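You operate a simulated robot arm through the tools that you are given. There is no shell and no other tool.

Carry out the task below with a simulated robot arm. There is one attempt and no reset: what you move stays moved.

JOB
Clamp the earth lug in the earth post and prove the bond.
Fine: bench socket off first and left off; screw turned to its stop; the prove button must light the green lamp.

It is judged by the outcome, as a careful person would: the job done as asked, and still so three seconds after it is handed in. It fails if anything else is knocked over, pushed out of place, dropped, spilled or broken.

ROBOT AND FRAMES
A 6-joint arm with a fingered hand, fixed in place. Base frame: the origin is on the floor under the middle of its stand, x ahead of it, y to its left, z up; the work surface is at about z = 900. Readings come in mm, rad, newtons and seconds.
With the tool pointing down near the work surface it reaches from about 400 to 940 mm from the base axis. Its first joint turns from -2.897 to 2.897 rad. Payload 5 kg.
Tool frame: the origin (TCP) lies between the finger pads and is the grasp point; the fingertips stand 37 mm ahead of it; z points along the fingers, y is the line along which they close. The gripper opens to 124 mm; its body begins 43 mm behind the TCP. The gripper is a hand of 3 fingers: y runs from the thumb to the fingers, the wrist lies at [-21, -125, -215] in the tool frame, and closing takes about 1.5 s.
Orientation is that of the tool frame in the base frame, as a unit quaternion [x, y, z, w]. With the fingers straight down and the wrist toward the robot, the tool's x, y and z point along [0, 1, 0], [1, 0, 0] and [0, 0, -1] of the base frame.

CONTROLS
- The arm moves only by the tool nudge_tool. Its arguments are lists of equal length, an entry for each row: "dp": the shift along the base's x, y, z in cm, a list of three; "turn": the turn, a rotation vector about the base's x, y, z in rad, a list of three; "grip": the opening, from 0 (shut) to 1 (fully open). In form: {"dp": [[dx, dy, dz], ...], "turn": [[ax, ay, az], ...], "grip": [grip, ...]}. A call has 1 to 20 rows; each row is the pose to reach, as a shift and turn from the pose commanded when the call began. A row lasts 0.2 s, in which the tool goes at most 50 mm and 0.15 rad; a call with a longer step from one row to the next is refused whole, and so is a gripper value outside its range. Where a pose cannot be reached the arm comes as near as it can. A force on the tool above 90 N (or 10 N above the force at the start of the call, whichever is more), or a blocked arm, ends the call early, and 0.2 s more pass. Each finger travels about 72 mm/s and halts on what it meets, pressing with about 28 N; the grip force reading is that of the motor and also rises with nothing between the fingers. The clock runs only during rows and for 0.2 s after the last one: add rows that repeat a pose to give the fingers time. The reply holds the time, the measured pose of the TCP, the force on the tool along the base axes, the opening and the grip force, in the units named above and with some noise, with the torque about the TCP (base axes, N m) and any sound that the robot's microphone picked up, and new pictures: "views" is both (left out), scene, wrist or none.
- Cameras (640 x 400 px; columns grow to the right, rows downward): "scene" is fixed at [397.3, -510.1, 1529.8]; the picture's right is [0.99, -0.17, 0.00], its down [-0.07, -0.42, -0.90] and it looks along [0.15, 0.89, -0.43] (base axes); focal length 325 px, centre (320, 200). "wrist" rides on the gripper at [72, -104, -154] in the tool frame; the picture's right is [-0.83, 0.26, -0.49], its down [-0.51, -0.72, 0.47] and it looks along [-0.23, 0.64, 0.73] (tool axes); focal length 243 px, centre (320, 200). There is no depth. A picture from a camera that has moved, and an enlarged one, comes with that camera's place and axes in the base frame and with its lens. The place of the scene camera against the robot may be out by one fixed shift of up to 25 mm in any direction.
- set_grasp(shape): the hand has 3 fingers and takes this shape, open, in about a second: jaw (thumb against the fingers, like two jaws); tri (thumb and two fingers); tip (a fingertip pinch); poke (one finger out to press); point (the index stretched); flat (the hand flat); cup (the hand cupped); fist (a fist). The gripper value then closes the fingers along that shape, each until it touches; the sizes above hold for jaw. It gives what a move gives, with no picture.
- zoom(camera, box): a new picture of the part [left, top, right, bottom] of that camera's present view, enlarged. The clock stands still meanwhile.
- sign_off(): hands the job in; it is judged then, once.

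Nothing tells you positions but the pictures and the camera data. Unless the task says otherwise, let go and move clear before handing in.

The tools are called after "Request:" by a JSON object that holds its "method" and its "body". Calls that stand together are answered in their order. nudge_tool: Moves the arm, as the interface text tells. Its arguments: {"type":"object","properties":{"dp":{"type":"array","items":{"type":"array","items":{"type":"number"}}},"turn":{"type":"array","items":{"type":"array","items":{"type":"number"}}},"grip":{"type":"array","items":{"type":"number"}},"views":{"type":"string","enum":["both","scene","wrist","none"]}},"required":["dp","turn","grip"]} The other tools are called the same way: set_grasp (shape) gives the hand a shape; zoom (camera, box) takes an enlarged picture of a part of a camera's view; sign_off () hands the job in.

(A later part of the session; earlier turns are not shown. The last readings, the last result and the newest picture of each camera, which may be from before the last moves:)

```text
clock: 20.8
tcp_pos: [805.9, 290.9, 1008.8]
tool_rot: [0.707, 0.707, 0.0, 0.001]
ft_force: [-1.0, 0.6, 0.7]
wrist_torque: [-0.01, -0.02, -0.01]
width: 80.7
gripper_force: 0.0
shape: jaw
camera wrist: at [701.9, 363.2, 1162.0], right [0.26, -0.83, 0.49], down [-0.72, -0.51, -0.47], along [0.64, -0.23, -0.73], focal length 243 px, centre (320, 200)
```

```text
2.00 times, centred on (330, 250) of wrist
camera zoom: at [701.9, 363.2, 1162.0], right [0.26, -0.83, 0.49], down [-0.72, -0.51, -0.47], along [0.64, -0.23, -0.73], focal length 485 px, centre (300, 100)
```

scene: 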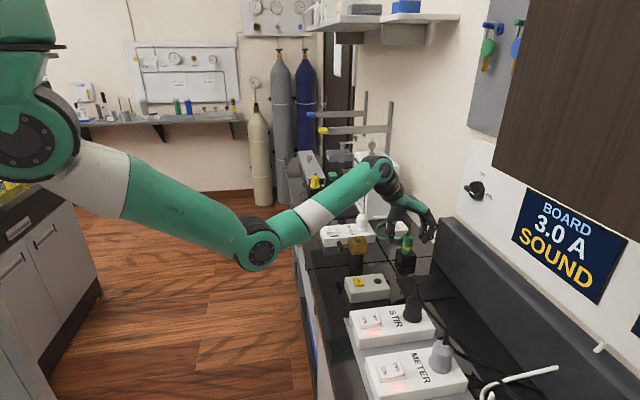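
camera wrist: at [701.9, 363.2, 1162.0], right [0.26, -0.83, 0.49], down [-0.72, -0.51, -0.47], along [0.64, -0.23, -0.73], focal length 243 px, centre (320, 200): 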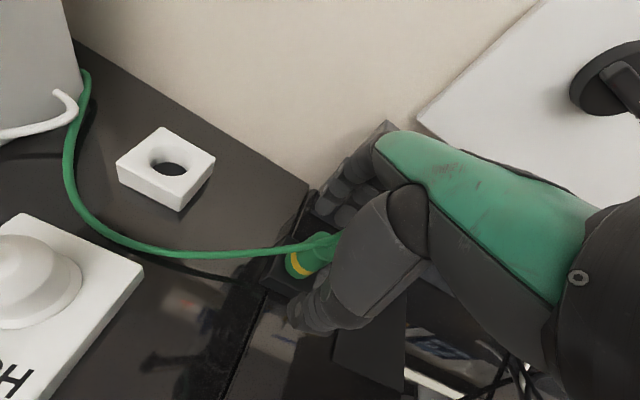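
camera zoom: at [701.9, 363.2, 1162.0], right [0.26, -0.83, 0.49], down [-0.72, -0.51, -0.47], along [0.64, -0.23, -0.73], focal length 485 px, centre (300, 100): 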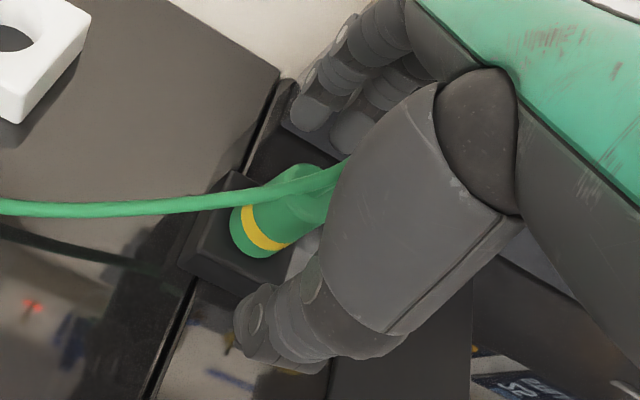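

The jaws straddle the boot evenly with plenty of room above the stub. I'll go down another 20 mm and close.

Request:
{"method": "nudge_tool", "body": {"dp": [[0, 0, -1], [0, 0, -2], [0, 0, -2], [0, 0, -2], [0, 0, -2], [0, 0, -2], [0, 0, -2], [0, 0, -2], [0, 0, -2]], "turn": [[0, 0, 0], [0, 0, 0], [0, 0, 0], [0, 0, 0], [0, 0, 0], [0, 0, 0], [0, 0, 0], [0, 0, 0], [0, 0, 0]], "grip": [0.65, 0.65, 0.5, 0.4, 0.3, 0.2, 0.1, 0, 0]}}

Request:
{"method": "zoom", "body": {"camera": "scene", "box": [365, 190, 455, 280]}}

Request:
{"method": "zoom", "body": {"camera": "wrist", "box": [240, 150, 420, 350]}}

```text
clock: 22.8
tcp_pos: [806.5, 293.3, 989.8]
tool_rot: [0.708, 0.706, 0.0, 0.0]
ft_force: [0.5, 0.5, -0.2]
wrist_torque: [-0.01, 0.01, 0.01]
width: 21.4
gripper_force: 27.7
shape: jaw
camera wrist: at [702.4, 364.8, 1142.2], right [0.26, -0.83, 0.49], down [-0.72, -0.51, -0.47], along [0.64, -0.23, -0.73], focal length 243 px, centre (320, 200)
```

scene: 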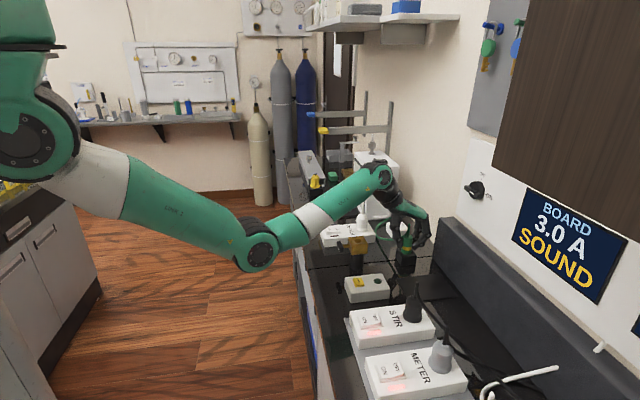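
wrist: 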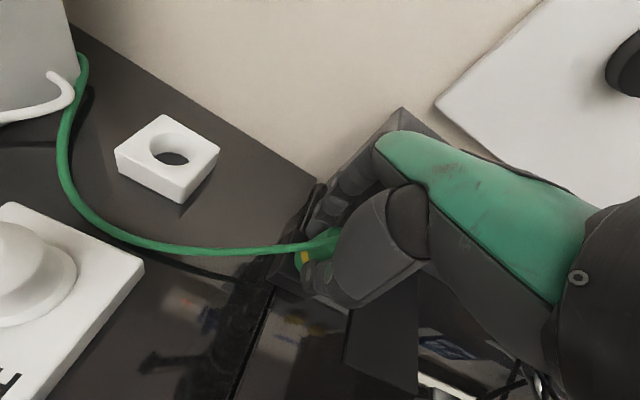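

```text
4.44 times, centred on (410, 235) of scene
camera zoom: at [397.3, -510.1, 1529.8], right [0.99, -0.17, 0.0], down [-0.07, -0.42, -0.9], along [0.15, 0.89, -0.43], focal length 1446 px, centre (-80, 44)
```

zoom: 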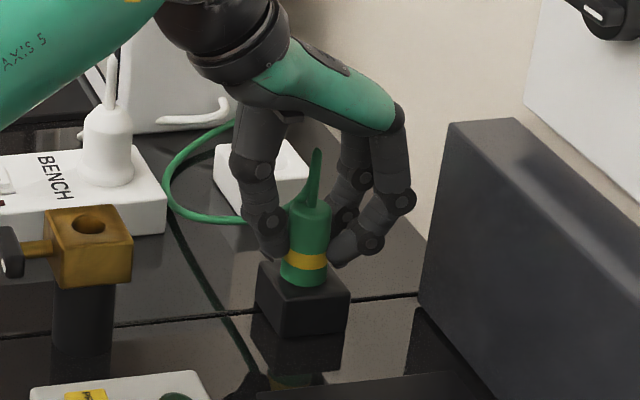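

```text
2.00 times, centred on (330, 250) of wrist
camera zoom: at [702.4, 364.8, 1142.2], right [0.26, -0.83, 0.49], down [-0.72, -0.51, -0.47], along [0.64, -0.23, -0.73], focal length 485 px, centre (300, 100)
```

zoom: 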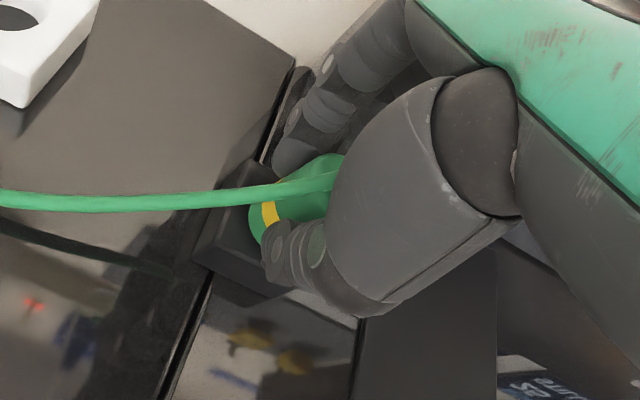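

The fingers and thumb hold the boot at 21 mm reading with the motor at full grip. I'll lift slowly to see whether it comes free of the holder.

Request:
{"method": "nudge_tool", "body": {"dp": [[0, 0, 0.5], [0, 0, 1.2], [0, 0, 2], [0, 0, 3], [0, 0, 4]], "turn": [[0, 0, 0], [0, 0, 0], [0, 0, 0], [0, 0, 0], [0, 0, 0]], "grip": [0, 0, 0, 0, 0]}}

Request:
{"method": "zoom", "body": {"camera": "scene", "box": [365, 190, 455, 280]}}

```text
clock: 24.0
tcp_pos: [806.8, 292.3, 1027.4]
tool_rot: [0.707, 0.707, 0.0, 0.0]
ft_force: [-0.2, 0.0, -0.6]
wrist_torque: [0.01, 0.0, -0.01]
width: 21.2
gripper_force: 27.7
shape: jaw
camera wrist: at [702.4, 364.9, 1181.5], right [0.26, -0.83, 0.49], down [-0.72, -0.51, -0.47], along [0.64, -0.23, -0.73], focal length 243 px, centre (320, 200)
```

scene: 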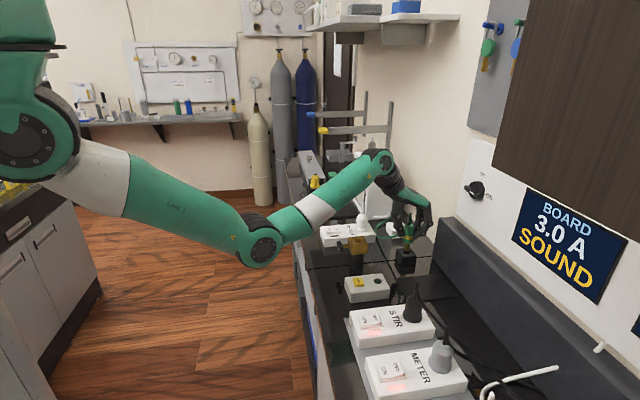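
wrist: 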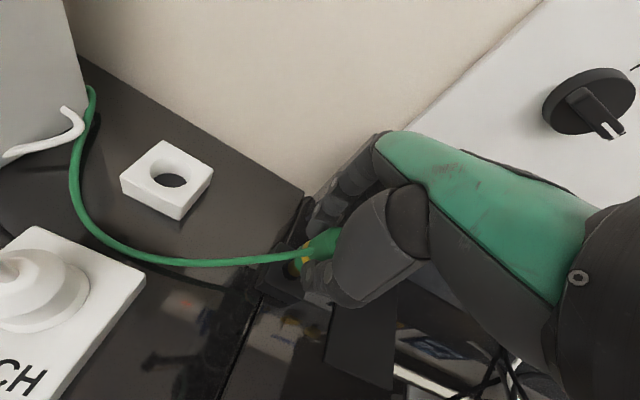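

```text
4.44 times, centred on (410, 235) of scene
camera zoom: at [397.3, -510.1, 1529.8], right [0.99, -0.17, 0.0], down [-0.07, -0.42, -0.9], along [0.15, 0.89, -0.43], focal length 1446 px, centre (-80, 44)
```

zoom: 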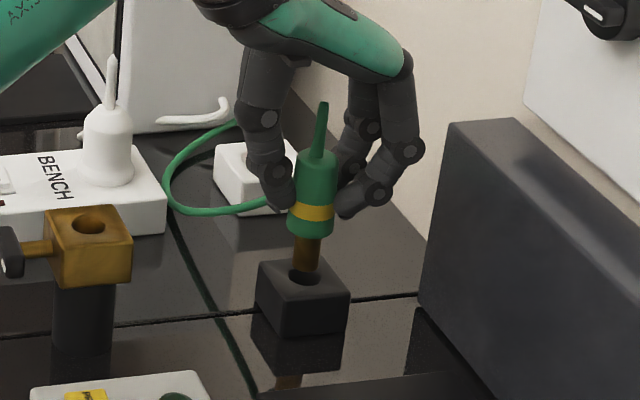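

The lug is out, showing a brass pin about 17 mm thick under the boot. I'll raise it and carry it back over the earth post at a height that clears the block.

Request:
{"method": "nudge_tool", "body": {"dp": [[0, 0, 3], [0, 0, 6], [0, 0, 8.5], [-4, 0, 8.5], [-8, 0, 8.5], [-12, 0, 8.5], [-15.6, 0, 8.5], [-15.6, 0, 8.5]], "turn": [[0, 0, 0], [0, 0, 0], [0, 0, 0], [0, 0, 0], [0, 0, 0], [0, 0, 0], [0, 0, 0], [0, 0, 0]], "grip": [0, 0, 0, 0, 0, 0, 0, 0]}}

Request:
{"method": "zoom", "body": {"camera": "scene", "box": [320, 180, 410, 270]}}

Request:
{"method": "zoom", "body": {"camera": "wrist", "box": [240, 200, 360, 350]}}

```text
clock: 25.8
tcp_pos: [647.6, 290.9, 1114.8]
tool_rot: [0.707, 0.707, 0.001, -0.001]
ft_force: [-0.5, 0.0, -0.3]
wrist_torque: [-0.02, 0.01, -0.03]
width: 20.9
gripper_force: 27.6
shape: jaw
camera wrist: at [542.6, 362.1, 1268.7], right [0.26, -0.83, 0.49], down [-0.72, -0.51, -0.47], along [0.64, -0.23, -0.73], focal length 243 px, centre (320, 200)
```

scene: 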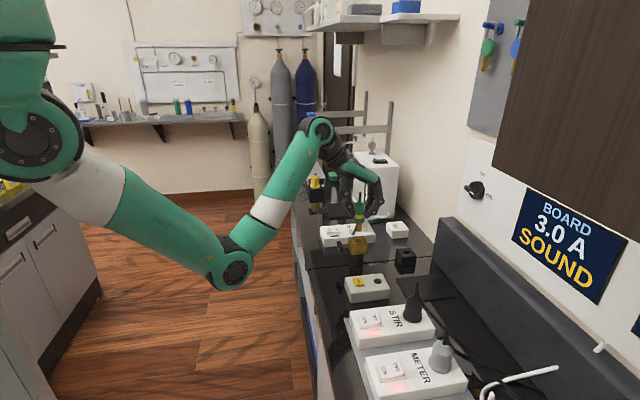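
wrist: 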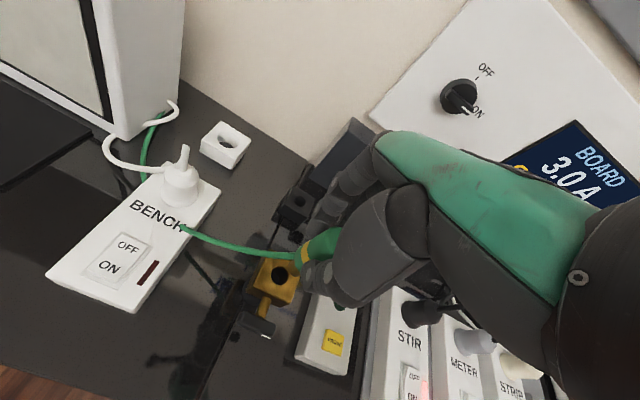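

```text
4.44 times, centred on (365, 225) of scene
camera zoom: at [397.3, -510.1, 1529.8], right [0.99, -0.17, 0.0], down [-0.07, -0.42, -0.9], along [0.15, 0.89, -0.43], focal length 1446 px, centre (120, 89)
```

zoom: 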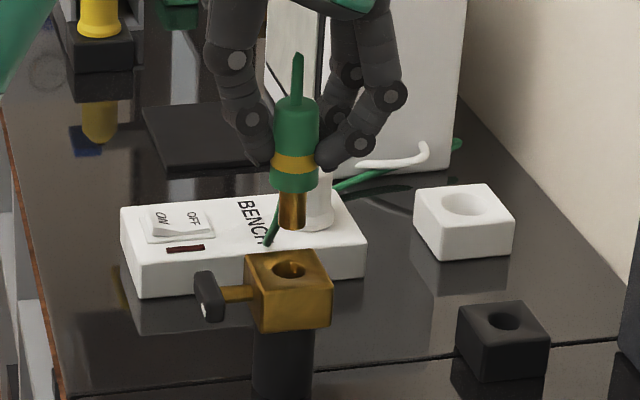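

```text
2.67 times, centred on (300, 275) of wrist
camera zoom: at [542.6, 362.1, 1268.7], right [0.26, -0.83, 0.49], down [-0.72, -0.51, -0.47], along [0.64, -0.23, -0.73], focal length 647 px, centre (373, 0)
```

zoom: 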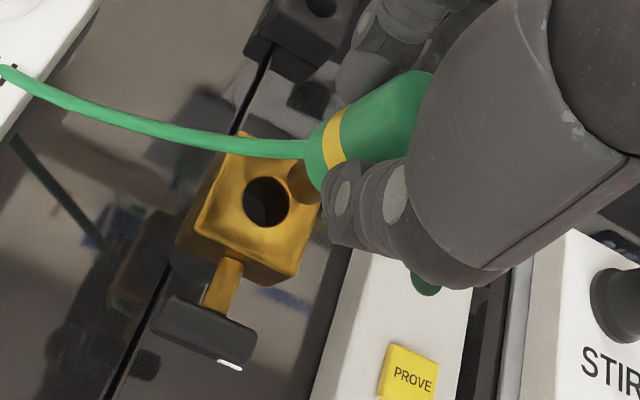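

The pin now hangs above the block. I'll zoom in closely on both views to check its alignment with the hole before lowering.

Request:
{"method": "zoom", "body": {"camera": "wrist", "box": [260, 225, 320, 305]}}

Request:
{"method": "zoom", "body": {"camera": "scene", "box": [335, 205, 380, 260]}}

```text
5.00 times, centred on (290, 265) of wrist
camera zoom: at [542.6, 362.1, 1268.7], right [0.26, -0.83, 0.49], down [-0.72, -0.51, -0.47], along [0.64, -0.23, -0.73], focal length 1213 px, centre (470, -125)
```

zoom: 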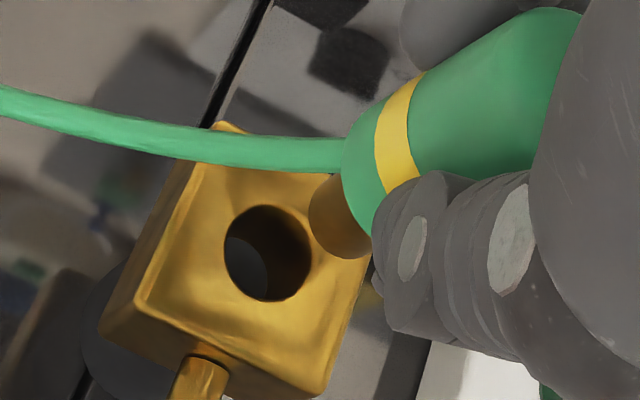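

```text
7.27 times, centred on (358, 232) of scene
camera zoom: at [397.3, -510.1, 1529.8], right [0.99, -0.17, 0.0], down [-0.07, -0.42, -0.9], along [0.15, 0.89, -0.43], focal length 2366 px, centre (47, -36)
```

zoom: 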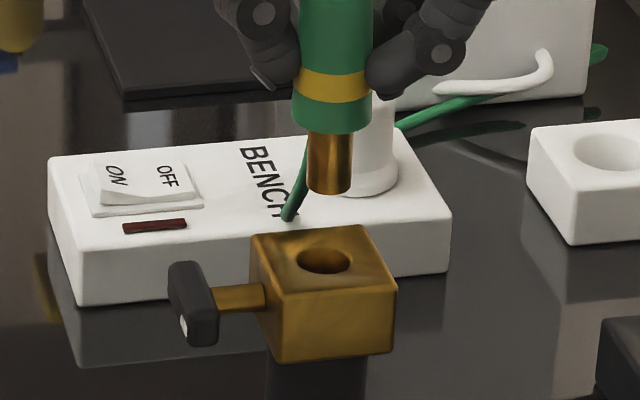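

In both views the pin is within about 2–3 mm of the hole axis, and it looks slightly low in y. I'll lower it to about 8 mm above the block with a +2 mm y correction and check again.

Request:
{"method": "nudge_tool", "body": {"dp": [[0, 0.2, -1], [0, 0.2, -2], [0, 0.2, -2.9], [0, 0.2, -2.9]], "turn": [[0, 0, 0], [0, 0, 0], [0, 0, 0], [0, 0, 0]], "grip": [0, 0, 0, 0], "views": "none"}}

Request:
{"method": "zoom", "body": {"camera": "wrist", "box": [255, 210, 335, 310]}}

Request:
{"method": "zoom", "body": {"camera": "scene", "box": [335, 210, 380, 265]}}

```text
clock: 26.8
tcp_pos: [648.5, 292.9, 1085.8]
tool_rot: [0.707, 0.707, 0.0, 0.0]
ft_force: [-0.1, 0.1, -0.6]
wrist_torque: [0.02, 0.01, 0.0]
width: 20.9
gripper_force: 27.9
shape: jaw
```

```text
4.00 times, centred on (295, 260) of wrist
camera zoom: at [544.6, 365.2, 1239.4], right [0.26, -0.83, 0.49], down [-0.72, -0.51, -0.47], along [0.64, -0.23, -0.73], focal length 970 px, centre (420, -40)
```

zoom: 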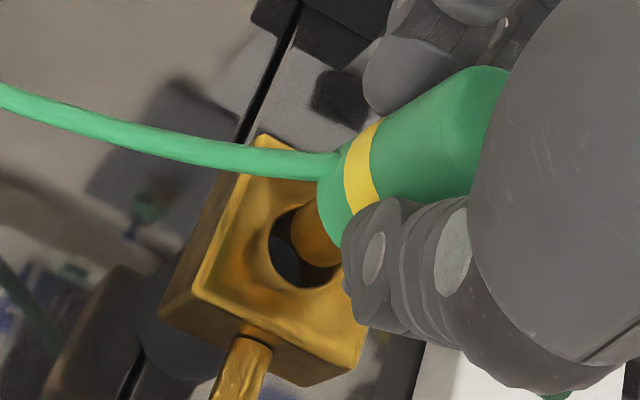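

```text
7.27 times, centred on (358, 238) of scene
camera zoom: at [397.3, -510.1, 1529.8], right [0.99, -0.17, 0.0], down [-0.07, -0.42, -0.9], along [0.15, 0.89, -0.43], focal length 2366 px, centre (47, -73)
```

zoom: 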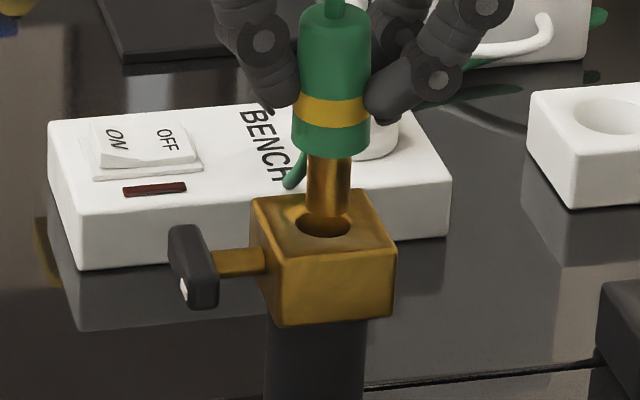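

The pin is about 8 mm above the hole and roughly 1.5 mm too far in +x. I'll correct that and lower gently into the hole, checking the force.

Request:
{"method": "nudge_tool", "body": {"dp": [[-0.14, 0.02, 0], [-0.14, 0.02, -0.4], [-0.14, 0.02, -0.8], [-0.14, 0.02, -1.2], [-0.14, 0.02, -1.5]], "turn": [[0, 0, 0], [0, 0, 0], [0, 0, 0], [0, 0, 0], [0, 0, 0]], "grip": [0, 0, 0, 0, 0], "views": "none"}}

Request:
{"method": "zoom", "body": {"camera": "wrist", "box": [255, 210, 335, 310]}}

Request:
{"method": "zoom", "body": {"camera": "scene", "box": [335, 210, 380, 265]}}

```text
clock: 28.0
tcp_pos: [649.9, 295.0, 1075.5]
tool_rot: [0.707, 0.707, 0.006, 0.002]
ft_force: [-4.3, -6.8, 45.7]
wrist_torque: [-0.33, 0.11, -0.07]
width: 24.4
gripper_force: 28.3
shape: jaw
```

```text
4.00 times, centred on (295, 260) of wrist
camera zoom: at [544.5, 366.6, 1227.3], right [0.26, -0.83, 0.49], down [-0.72, -0.5, -0.48], along [0.65, -0.23, -0.73], focal length 970 px, centre (420, -40)
```

zoom: 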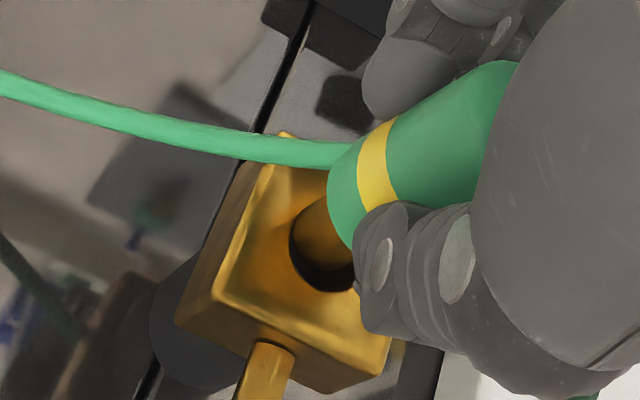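

```text
7.27 times, centred on (358, 238) of scene
camera zoom: at [397.3, -510.1, 1529.8], right [0.99, -0.17, 0.0], down [-0.07, -0.42, -0.9], along [0.15, 0.89, -0.43], focal length 2366 px, centre (47, -73)
```

zoom: 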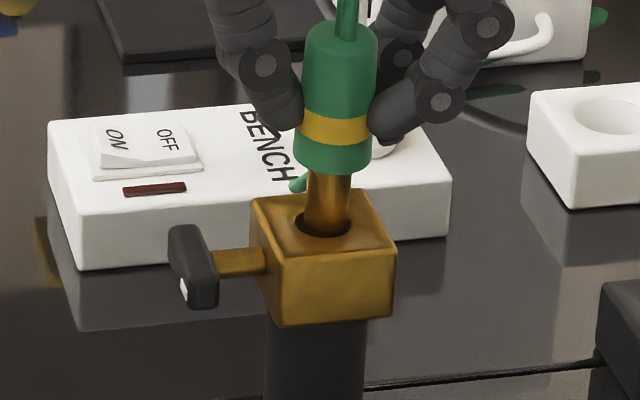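

It met the rim with about 46 N. I'll look closely before doing anything more.

Request:
{"method": "zoom", "body": {"camera": "scene", "box": [350, 232, 374, 254]}}

Request:
{"method": "zoom", "body": {"camera": "wrist", "box": [275, 240, 315, 290]}}

```text
16.00 times, centred on (362, 243) of scene
camera zoom: at [397.3, -510.1, 1529.8], right [0.99, -0.17, 0.0], down [-0.07, -0.42, -0.9], along [0.15, 0.89, -0.43], focal length 5206 px, centre (-352, -488)
```

zoom: 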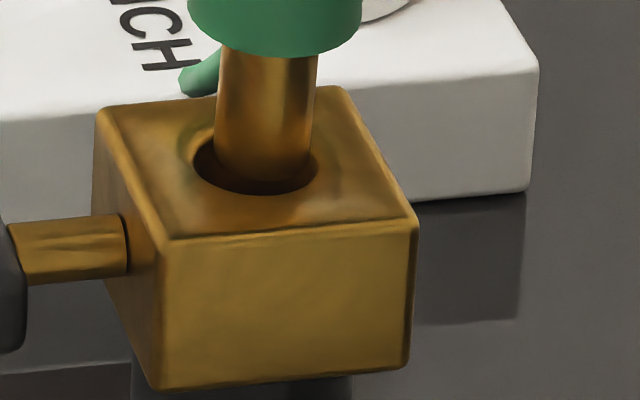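

```text
8.00 times, centred on (295, 265) of wrist
camera zoom: at [544.5, 366.6, 1227.3], right [0.26, -0.83, 0.49], down [-0.72, -0.5, -0.48], along [0.65, -0.23, -0.73], focal length 1941 px, centre (520, -320)
```

zoom: 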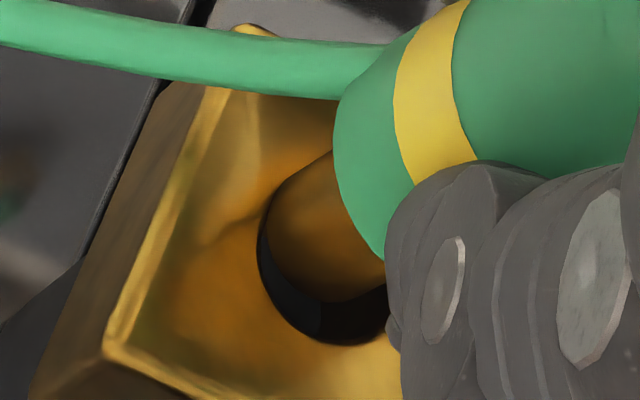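

The contact torque and both close-ups agree that the pin is touching the rim on the +y (slightly +x) side, so I need to go back about 2 mm in y and 1.5 mm in x. I'll lift off, shift, and look again.

Request:
{"method": "nudge_tool", "body": {"dp": [[0, 0, 0.6], [-0.15, -0.2, 1.2], [-0.15, -0.2, 1.2]], "turn": [[0, 0, 0], [0, 0, 0], [0, 0, 0]], "grip": [0, 0, 0], "views": "none"}}

Request:
{"method": "zoom", "body": {"camera": "wrist", "box": [270, 230, 320, 290]}}

Request:
{"method": "zoom", "body": {"camera": "scene", "box": [344, 222, 374, 252]}}

Request:
{"method": "zoom", "body": {"camera": "scene", "box": [335, 200, 385, 260]}}

```text
clock: 28.8
tcp_pos: [647.7, 294.3, 1078.5]
tool_rot: [0.707, 0.707, -0.002, 0.0]
ft_force: [0.3, -0.4, -1.0]
wrist_torque: [0.0, 0.05, 0.02]
width: 21.9
gripper_force: 28.1
shape: jaw
```

```text
6.67 times, centred on (295, 260) of wrist
camera zoom: at [543.6, 366.1, 1233.1], right [0.26, -0.83, 0.49], down [-0.72, -0.51, -0.47], along [0.64, -0.23, -0.73], focal length 1618 px, centre (487, -200)
```

zoom: 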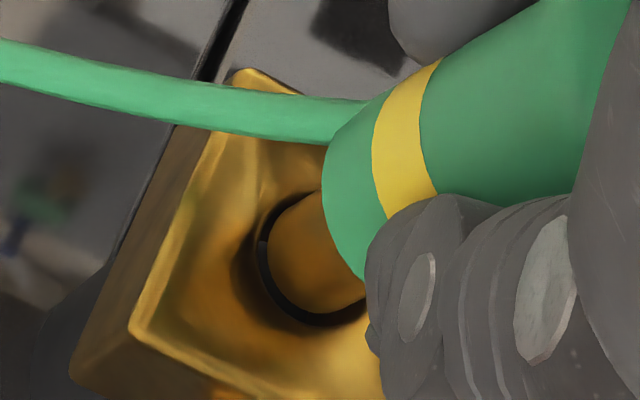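

```text
13.33 times, centred on (359, 237) of scene
camera zoom: at [397.3, -510.1, 1529.8], right [0.99, -0.17, 0.0], down [-0.07, -0.42, -0.9], along [0.15, 0.89, -0.43], focal length 4339 px, centre (-200, -293)
```

zoom: 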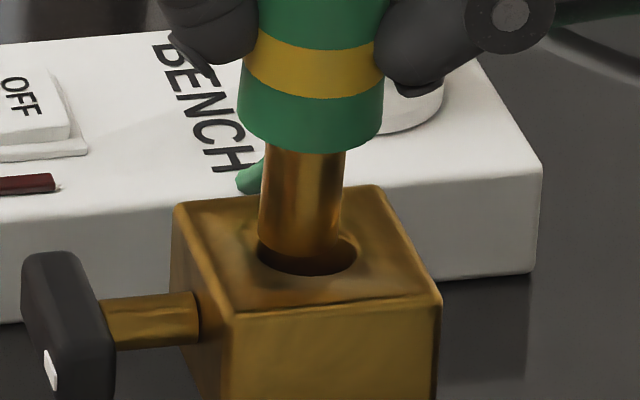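

```text
6.67 times, centred on (360, 230) of scene
camera zoom: at [397.3, -510.1, 1529.8], right [0.99, -0.17, 0.0], down [-0.07, -0.42, -0.9], along [0.15, 0.89, -0.43], focal length 2169 px, centre (53, 0)
```

zoom: 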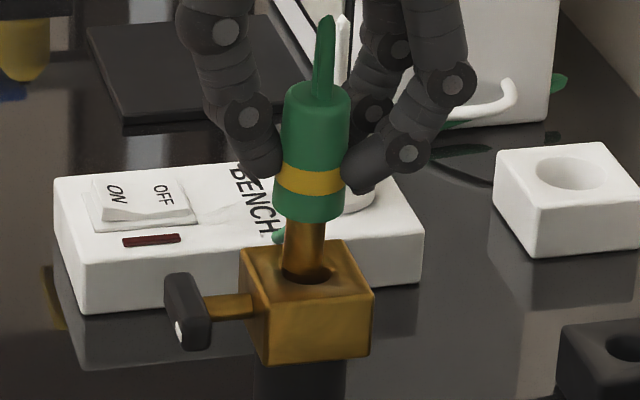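

Request:
{"method": "nudge_tool", "body": {"dp": [[0, 0, 0], [0, 0, 0]], "turn": [[0, 0, 0], [0, 0, 0]], "grip": [0, 0], "views": "none"}}

Request:
{"method": "zoom", "body": {"camera": "scene", "box": [344, 222, 374, 252]}}

Request:
{"method": "zoom", "body": {"camera": "wrist", "box": [270, 230, 320, 290]}}

```text
clock: 29.4
tcp_pos: [648.9, 293.6, 1080.6]
tool_rot: [0.707, 0.707, 0.0, 0.0]
ft_force: [0.8, -0.7, -0.5]
wrist_torque: [0.01, 0.01, -0.01]
width: 21.8
gripper_force: 27.9
shape: jaw
```

```text
13.33 times, centred on (359, 237) of scene
camera zoom: at [397.3, -510.1, 1529.8], right [0.99, -0.17, 0.0], down [-0.07, -0.42, -0.9], along [0.15, 0.89, -0.43], focal length 4339 px, centre (-200, -293)
```

zoom: 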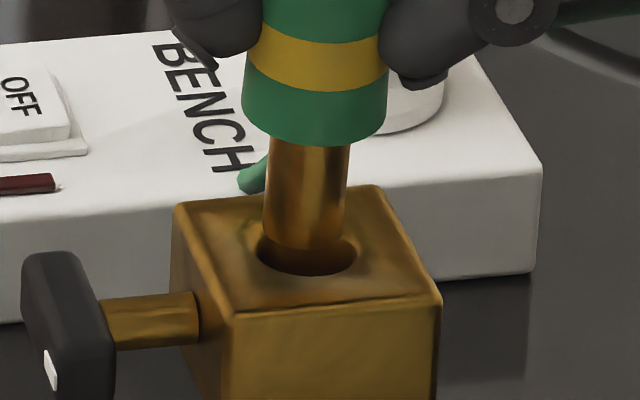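

```text
6.67 times, centred on (295, 260) of wrist
camera zoom: at [543.8, 365.9, 1234.5], right [0.26, -0.83, 0.49], down [-0.72, -0.51, -0.47], along [0.64, -0.23, -0.73], focal length 1618 px, centre (487, -200)
```

zoom: 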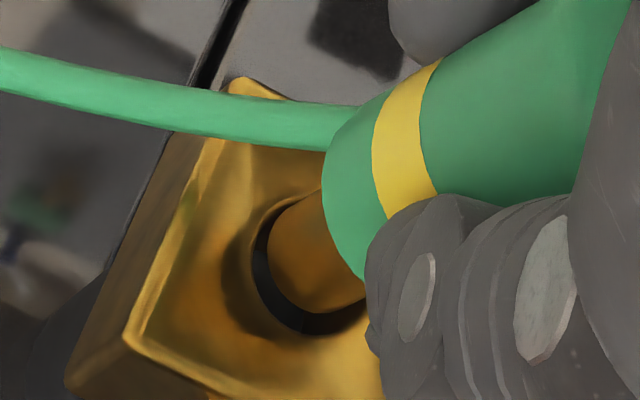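

The pin is about 5 mm above the hole and about 1–1.5 mm too far in +y. I'll shift it and lower it in small steps with force checks.

Request:
{"method": "nudge_tool", "body": {"dp": [[0.05, -0.15, 0], [0.05, -0.15, 0], [0.05, -0.15, -0.3], [0.05, -0.15, -0.6], [0.05, -0.15, -0.8], [0.05, -0.15, -0.8]], "turn": [[0, 0, 0], [0, 0, 0], [0, 0, 0], [0, 0, 0], [0, 0, 0], [0, 0, 0]], "grip": [0, 0, 0, 0, 0, 0], "views": "none"}}

Request:
{"method": "zoom", "body": {"camera": "scene", "box": [344, 222, 374, 252]}}

Request:
{"method": "zoom", "body": {"camera": "wrist", "box": [270, 230, 320, 290]}}

```text
clock: 30.8
tcp_pos: [648.4, 291.0, 1073.3]
tool_rot: [0.706, 0.708, 0.001, 0.0]
ft_force: [0.2, 0.0, 0.1]
wrist_torque: [0.01, -0.02, 0.03]
width: 22.2
gripper_force: 28.5
shape: jaw
```

```text
13.33 times, centred on (359, 237) of scene
camera zoom: at [397.3, -510.1, 1529.8], right [0.99, -0.17, 0.0], down [-0.07, -0.42, -0.9], along [0.15, 0.89, -0.43], focal length 4339 px, centre (-200, -293)
```

zoom: 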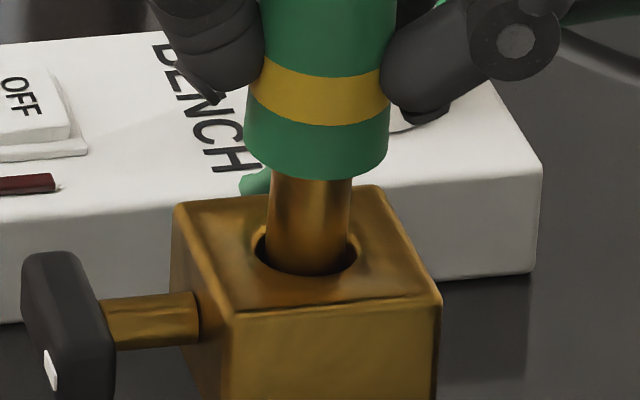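

```text
6.67 times, centred on (295, 260) of wrist
camera zoom: at [543.9, 363.9, 1227.0], right [0.26, -0.83, 0.49], down [-0.72, -0.51, -0.47], along [0.64, -0.23, -0.73], focal length 1618 px, centre (487, -200)
```

zoom: 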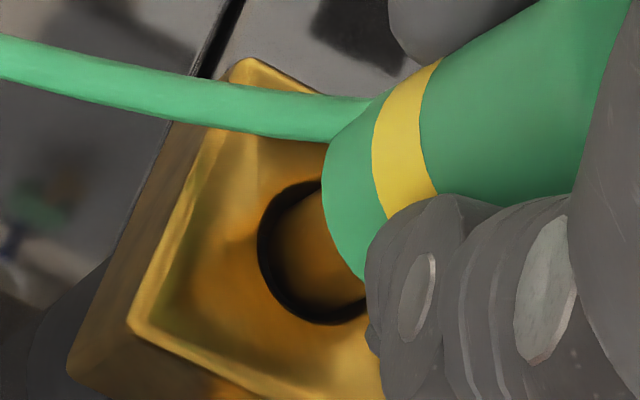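

The pin has entered the hole with no force. I'll keep lowering toward the boot's seat, about 27 mm further.

Request:
{"method": "nudge_tool", "body": {"dp": [[0, 0, -0.4], [0, 0, -0.8], [0, 0, -1.2], [0, 0, -1.6], [0, 0, -1.6]], "turn": [[0, 0, 0], [0, 0, 0], [0, 0, 0], [0, 0, 0], [0, 0, 0]], "grip": [0, 0, 0, 0, 0], "views": "none"}}

Request:
{"method": "zoom", "body": {"camera": "scene", "box": [335, 215, 380, 260]}}

Request:
{"method": "zoom", "body": {"camera": "wrist", "box": [250, 210, 340, 310]}}

```text
clock: 32.0
tcp_pos: [648.5, 292.9, 1056.6]
tool_rot: [0.708, 0.706, -0.001, 0.0]
ft_force: [0.6, -0.2, -0.4]
wrist_torque: [-0.03, 0.0, 0.0]
width: 21.7
gripper_force: 28.0
shape: jaw
```

```text
8.89 times, centred on (358, 238) of scene
camera zoom: at [397.3, -510.1, 1529.8], right [0.99, -0.17, 0.0], down [-0.07, -0.42, -0.9], along [0.15, 0.89, -0.43], focal length 2892 px, centre (-13, -133)
```

zoom: 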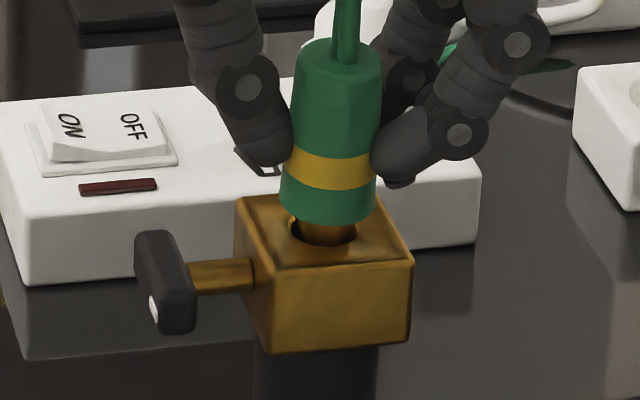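

```text
4.00 times, centred on (295, 260) of wrist
camera zoom: at [543.8, 364.2, 1210.2], right [0.26, -0.83, 0.49], down [-0.72, -0.51, -0.47], along [0.64, -0.23, -0.73], focal length 970 px, centre (420, -40)
```

zoom: 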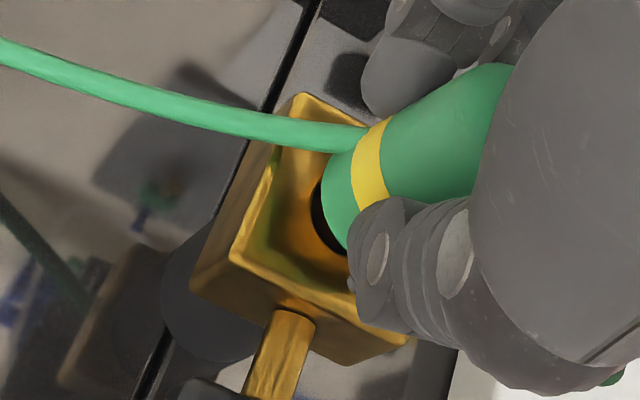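

Request:
{"method": "nudge_tool", "body": {"dp": [[0, 0, -0.3], [0, 0, -0.6], [0, 0, -0.9], [0, 0, -0.9]], "turn": [[0, 0, 0], [0, 0, 0], [0, 0, 0], [0, 0, 0]], "grip": [0, 0, 0, 0], "views": "none"}}

Request:
{"method": "zoom", "body": {"camera": "scene", "box": [335, 215, 380, 260]}}

```text
clock: 33.0
tcp_pos: [648.3, 290.8, 1049.2]
tool_rot: [0.707, 0.707, -0.001, 0.0]
ft_force: [-0.8, 0.2, -0.9]
wrist_torque: [0.03, -0.03, -0.02]
width: 21.8
gripper_force: 28.1
shape: jaw
```

```text
8.89 times, centred on (358, 238) of scene
camera zoom: at [397.3, -510.1, 1529.8], right [0.99, -0.17, 0.0], down [-0.07, -0.42, -0.9], along [0.15, 0.89, -0.43], focal length 2892 px, centre (-13, -133)
```

zoom: 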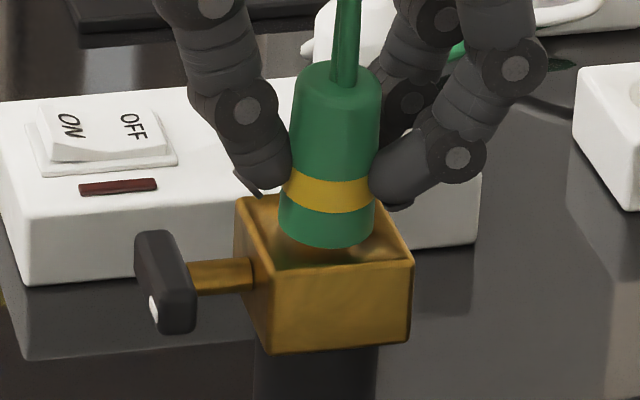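

Request:
{"method": "nudge_tool", "body": {"dp": [[0, 0, -0.2], [0, 0, -0.4], [0, 0, -0.5], [0, 0, -0.5]], "turn": [[0, 0, 0], [0, 0, 0], [0, 0, 0], [0, 0, 0]], "grip": [0, 0, 0, 0], "views": "none"}}

Request:
{"method": "zoom", "body": {"camera": "scene", "box": [335, 215, 380, 260]}}

```text
clock: 34.0
tcp_pos: [648.0, 291.4, 1046.2]
tool_rot: [0.707, 0.707, 0.003, 0.001]
ft_force: [-0.3, 2.0, 19.5]
wrist_torque: [0.02, 0.06, 0.01]
width: 22.4
gripper_force: 27.8
shape: jaw
```

```text
8.89 times, centred on (358, 238) of scene
camera zoom: at [397.3, -510.1, 1529.8], right [0.99, -0.17, 0.0], down [-0.07, -0.42, -0.9], along [0.15, 0.89, -0.43], focal length 2892 px, centre (-13, -133)
```

zoom: 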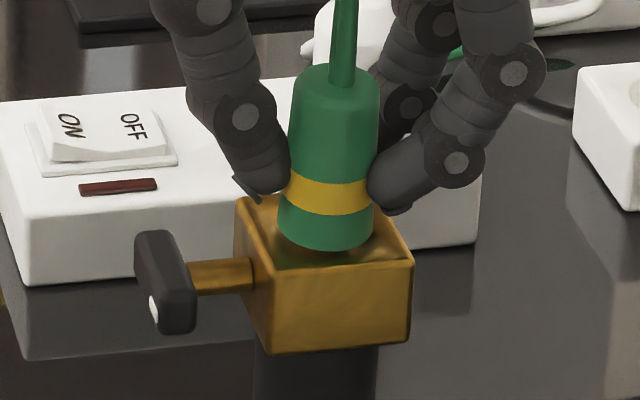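

It now resists with about 20 N, at roughly full pin depth. I'll look closely to see whether the boot is seated on the block.

Request:
{"method": "zoom", "body": {"camera": "scene", "box": [346, 232, 374, 256]}}

Request:
{"method": "zoom", "body": {"camera": "wrist", "box": [270, 220, 330, 290]}}

```text
16.00 times, centred on (360, 244) of scene
camera zoom: at [397.3, -510.1, 1529.8], right [0.99, -0.17, 0.0], down [-0.07, -0.42, -0.9], along [0.15, 0.89, -0.43], focal length 5206 px, centre (-320, -504)
```

zoom: 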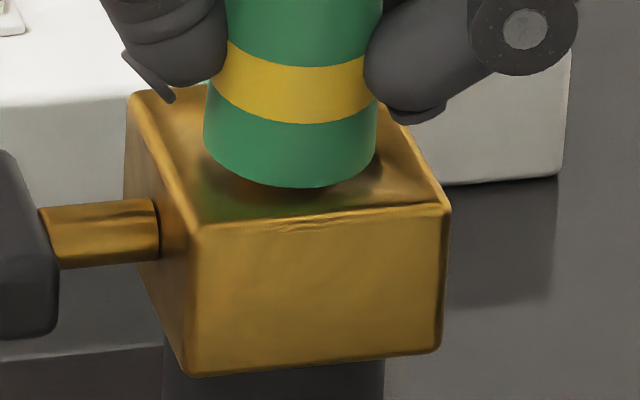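

```text
5.71 times, centred on (300, 255) of wrist
camera zoom: at [542.7, 363.4, 1199.6], right [0.26, -0.83, 0.49], down [-0.72, -0.51, -0.48], along [0.64, -0.23, -0.73], focal length 1386 px, centre (434, -114)
```

zoom: 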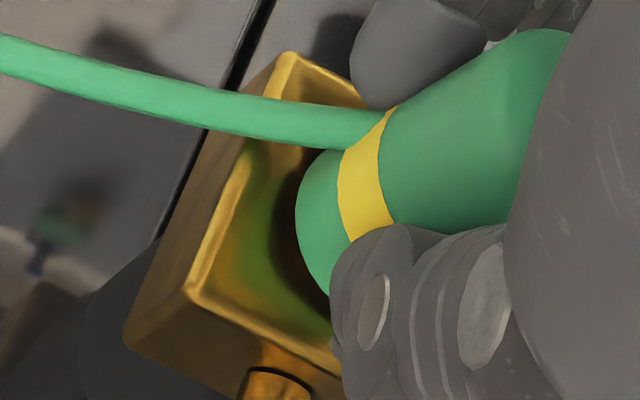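

The boot sits within about 1 mm of the block with the pin fully in, so I take it as seated. I'll open the jaws, rise straight up clear of the stub, and check that it stands.

Request:
{"method": "nudge_tool", "body": {"dp": [[0, 0, 0.2], [0, 0, 0.3], [0, 0, 0.3], [0, 0, 0.4], [0, 0, 0.5], [0, 0, 0.5]], "turn": [[0, 0, 0], [0, 0, 0], [0, 0, 0], [0, 0, 0], [0, 0, 0], [0, 0, 0]], "grip": [0.15, 0.3, 0.45, 0.6, 0.65, 0.65], "views": "none"}}

Request:
{"method": "zoom", "body": {"camera": "scene", "box": [330, 200, 390, 260]}}

Request:
{"method": "zoom", "body": {"camera": "wrist", "box": [240, 180, 360, 320]}}

```text
clock: 35.4
tcp_pos: [646.9, 292.1, 1048.1]
tool_rot: [0.707, 0.707, 0.0, 0.001]
ft_force: [-0.6, 0.6, 0.2]
wrist_torque: [0.0, -0.01, -0.01]
width: 80.2
gripper_force: 0.0
shape: jaw
```

```text
6.67 times, centred on (360, 230) of scene
camera zoom: at [397.3, -510.1, 1529.8], right [0.99, -0.17, 0.0], down [-0.07, -0.42, -0.9], along [0.15, 0.89, -0.43], focal length 2169 px, centre (53, 0)
```

zoom: 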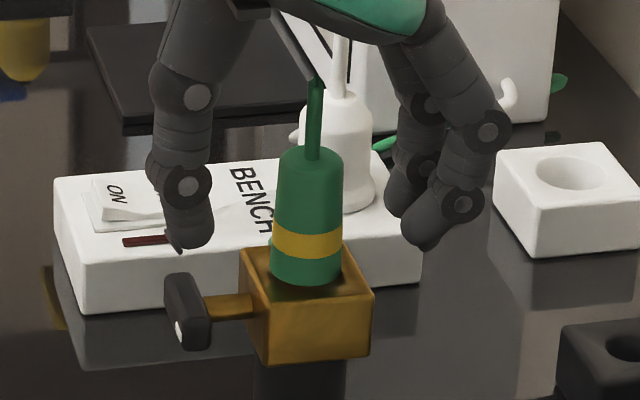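

```text
2.86 times, centred on (300, 250) of wrist
camera zoom: at [543.2, 363.5, 1202.0], right [0.26, -0.83, 0.49], down [-0.72, -0.51, -0.47], along [0.64, -0.23, -0.73], focal length 693 px, centre (377, 57)
```

zoom: 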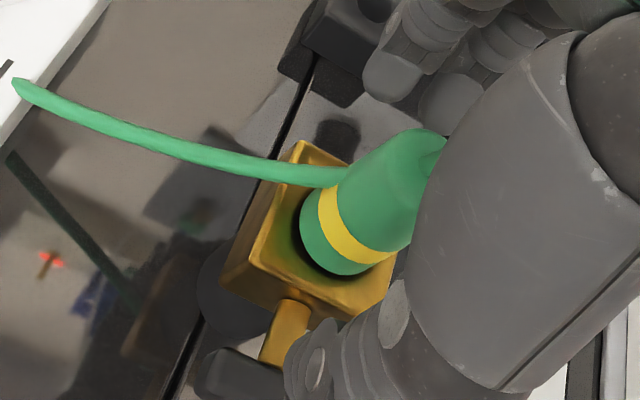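

Request:
{"method": "zoom", "body": {"camera": "scene", "box": [346, 232, 374, 256]}}

Request:
{"method": "zoom", "body": {"camera": "wrist", "box": [270, 220, 330, 290]}}

```text
16.00 times, centred on (360, 244) of scene
camera zoom: at [397.3, -510.1, 1529.8], right [0.99, -0.17, 0.0], down [-0.07, -0.42, -0.9], along [0.15, 0.89, -0.43], focal length 5206 px, centre (-320, -504)
```

zoom: 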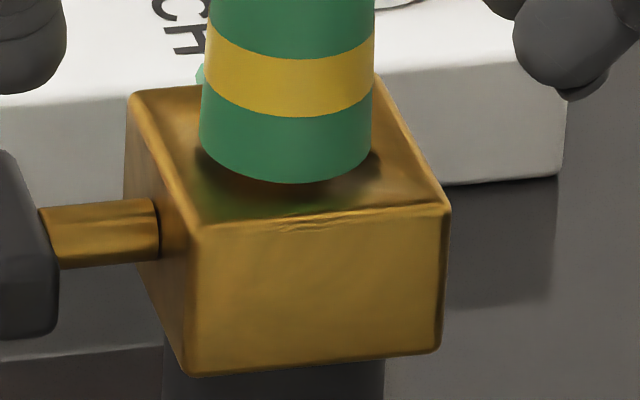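

```text
5.71 times, centred on (300, 255) of wrist
camera zoom: at [543.2, 363.5, 1202.0], right [0.26, -0.83, 0.49], down [-0.72, -0.51, -0.47], along [0.64, -0.23, -0.73], focal length 1386 px, centre (434, -114)
```

zoom: 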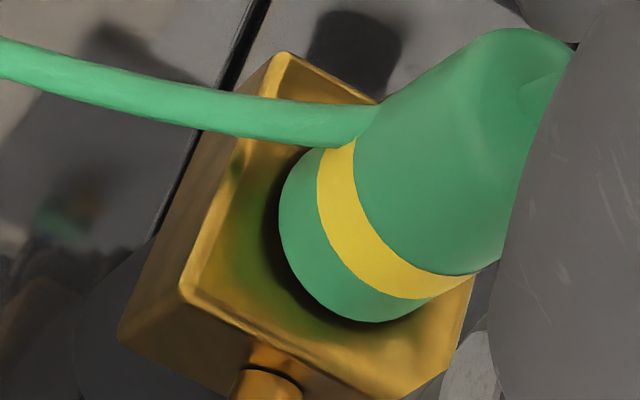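

The lug stands freely in the post. I'll rise straight up until the fingertips clear its stub, then deal with the clamp bar.

Request:
{"method": "nudge_tool", "body": {"dp": [[0, 0, 2.5], [0, 0, 5], [0, 0, 7.5], [0, 0, 10], [0, 0, 11]], "turn": [[0, 0, 0], [0, 0, 0], [0, 0, 0], [0, 0, 0], [0, 0, 0]], "grip": [0.65, 0.65, 0.65, 0.65, 0.65]}}

Request:
{"method": "zoom", "body": {"camera": "scene", "box": [330, 200, 390, 260]}}

Request:
{"method": "zoom", "body": {"camera": "wrist", "box": [220, 200, 340, 350]}}

```text
clock: 36.6
tcp_pos: [646.8, 291.7, 1156.8]
tool_rot: [0.707, 0.707, 0.001, 0.0]
ft_force: [0.6, 0.4, 0.3]
wrist_torque: [0.03, 0.03, -0.02]
width: 80.4
gripper_force: 0.0
shape: jaw
camera wrist: at [543.0, 363.5, 1311.1], right [0.26, -0.83, 0.49], down [-0.72, -0.51, -0.47], along [0.64, -0.23, -0.73], focal length 243 px, centre (320, 200)
```

scene: 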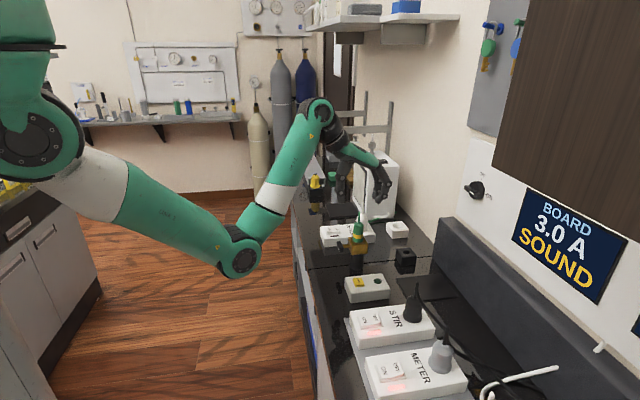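
wrist: 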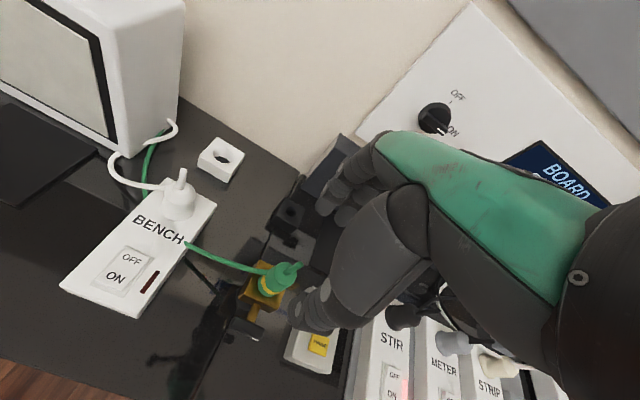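

```text
6.67 times, centred on (360, 230) of scene
camera zoom: at [397.3, -510.1, 1529.8], right [0.99, -0.17, 0.0], down [-0.07, -0.42, -0.9], along [0.15, 0.89, -0.43], focal length 2169 px, centre (53, 0)
```

zoom: 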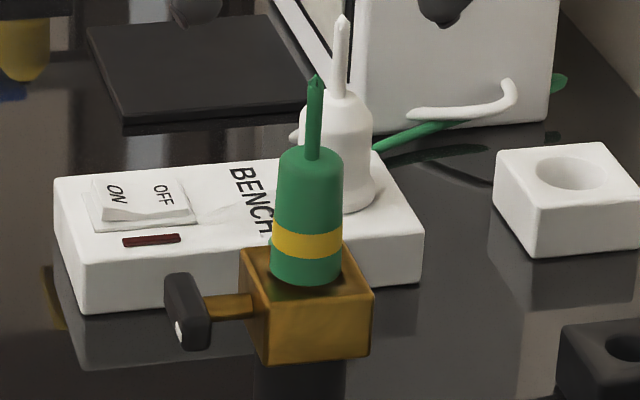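

```text
2.67 times, centred on (280, 275) of wrist
camera zoom: at [543.0, 363.5, 1311.1], right [0.26, -0.83, 0.49], down [-0.72, -0.51, -0.47], along [0.64, -0.23, -0.73], focal length 647 px, centre (427, 0)
```

zoom: 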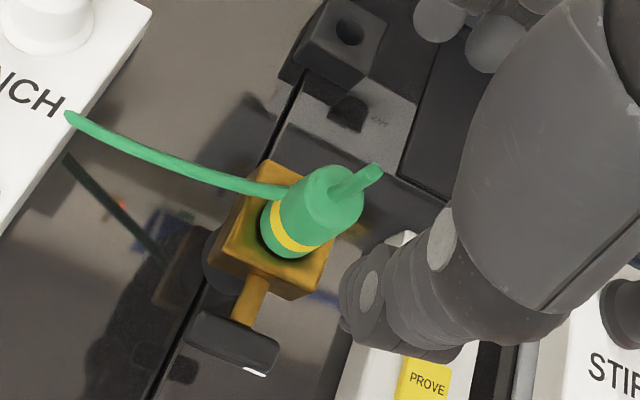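

The lug stands upright in the post. Next is the clamp bar, centred near (594, 291, 984). I plan to crank it clockwise with the pinched fingertips, so I'll close the tip shape and study its outline.

Request:
{"method": "set_grasp", "body": {"shape": "tip"}}

Request:
{"method": "nudge_tool", "body": {"dp": [[0, 0, 0], [0, 0, 0], [0, 0, 0], [0, 0, 0], [0, 0, 0], [0, 0, 0], [0, 0, 0], [0, 0, 0]], "turn": [[0, 0, 0], [0, 0, 0], [0, 0, 0], [0, 0, 0], [0, 0, 0], [0, 0, 0], [0, 0, 0], [0, 0, 0]], "grip": [0, 0, 0, 0, 0, 0, 0, 0], "views": "none"}}

Request:
{"method": "zoom", "body": {"camera": "scene", "box": [335, 150, 395, 220]}}

Request:
{"method": "zoom", "body": {"camera": "wrist", "box": [270, 150, 420, 330]}}

```text
clock: 37.5
tcp_pos: [647.3, 291.5, 1157.4]
tool_rot: [0.707, 0.707, 0.0, 0.0]
ft_force: [-0.1, 0.4, 0.0]
wrist_torque: [0.01, -0.02, -0.02]
width: 123.9
gripper_force: 0.1
shape: tip
```

```text
clock: 39.3
tcp_pos: [647.5, 292.2, 1157.9]
tool_rot: [0.708, 0.707, 0.0, 0.0]
ft_force: [-0.2, 0.4, -0.3]
wrist_torque: [0.01, 0.0, -0.03]
width: 0.1
gripper_force: 27.2
shape: tip
```

```text
5.71 times, centred on (365, 185) of scene
camera zoom: at [397.3, -510.1, 1529.8], right [0.99, -0.17, 0.0], down [-0.07, -0.42, -0.9], along [0.15, 0.89, -0.43], focal length 1859 px, centre (63, 286)
```

zoom: 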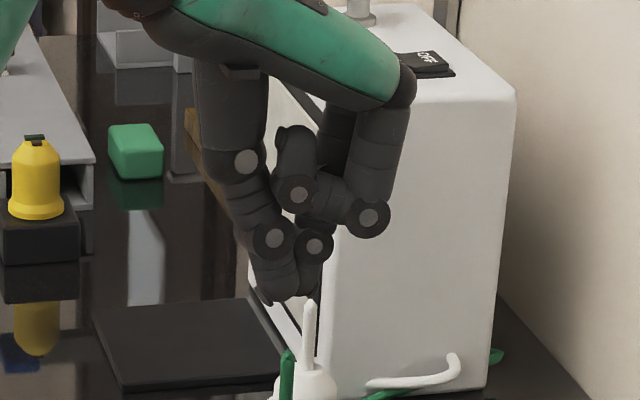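

```text
2.22 times, centred on (345, 240) of wrist
camera zoom: at [543.1, 363.6, 1311.0], right [0.26, -0.83, 0.49], down [-0.72, -0.51, -0.47], along [0.64, -0.23, -0.73], focal length 539 px, centre (264, 111)
```

zoom: 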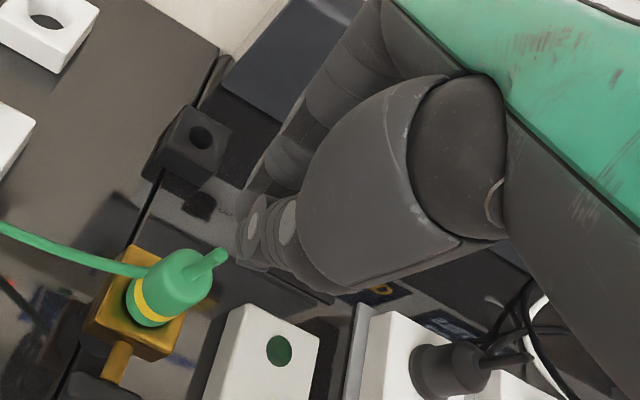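

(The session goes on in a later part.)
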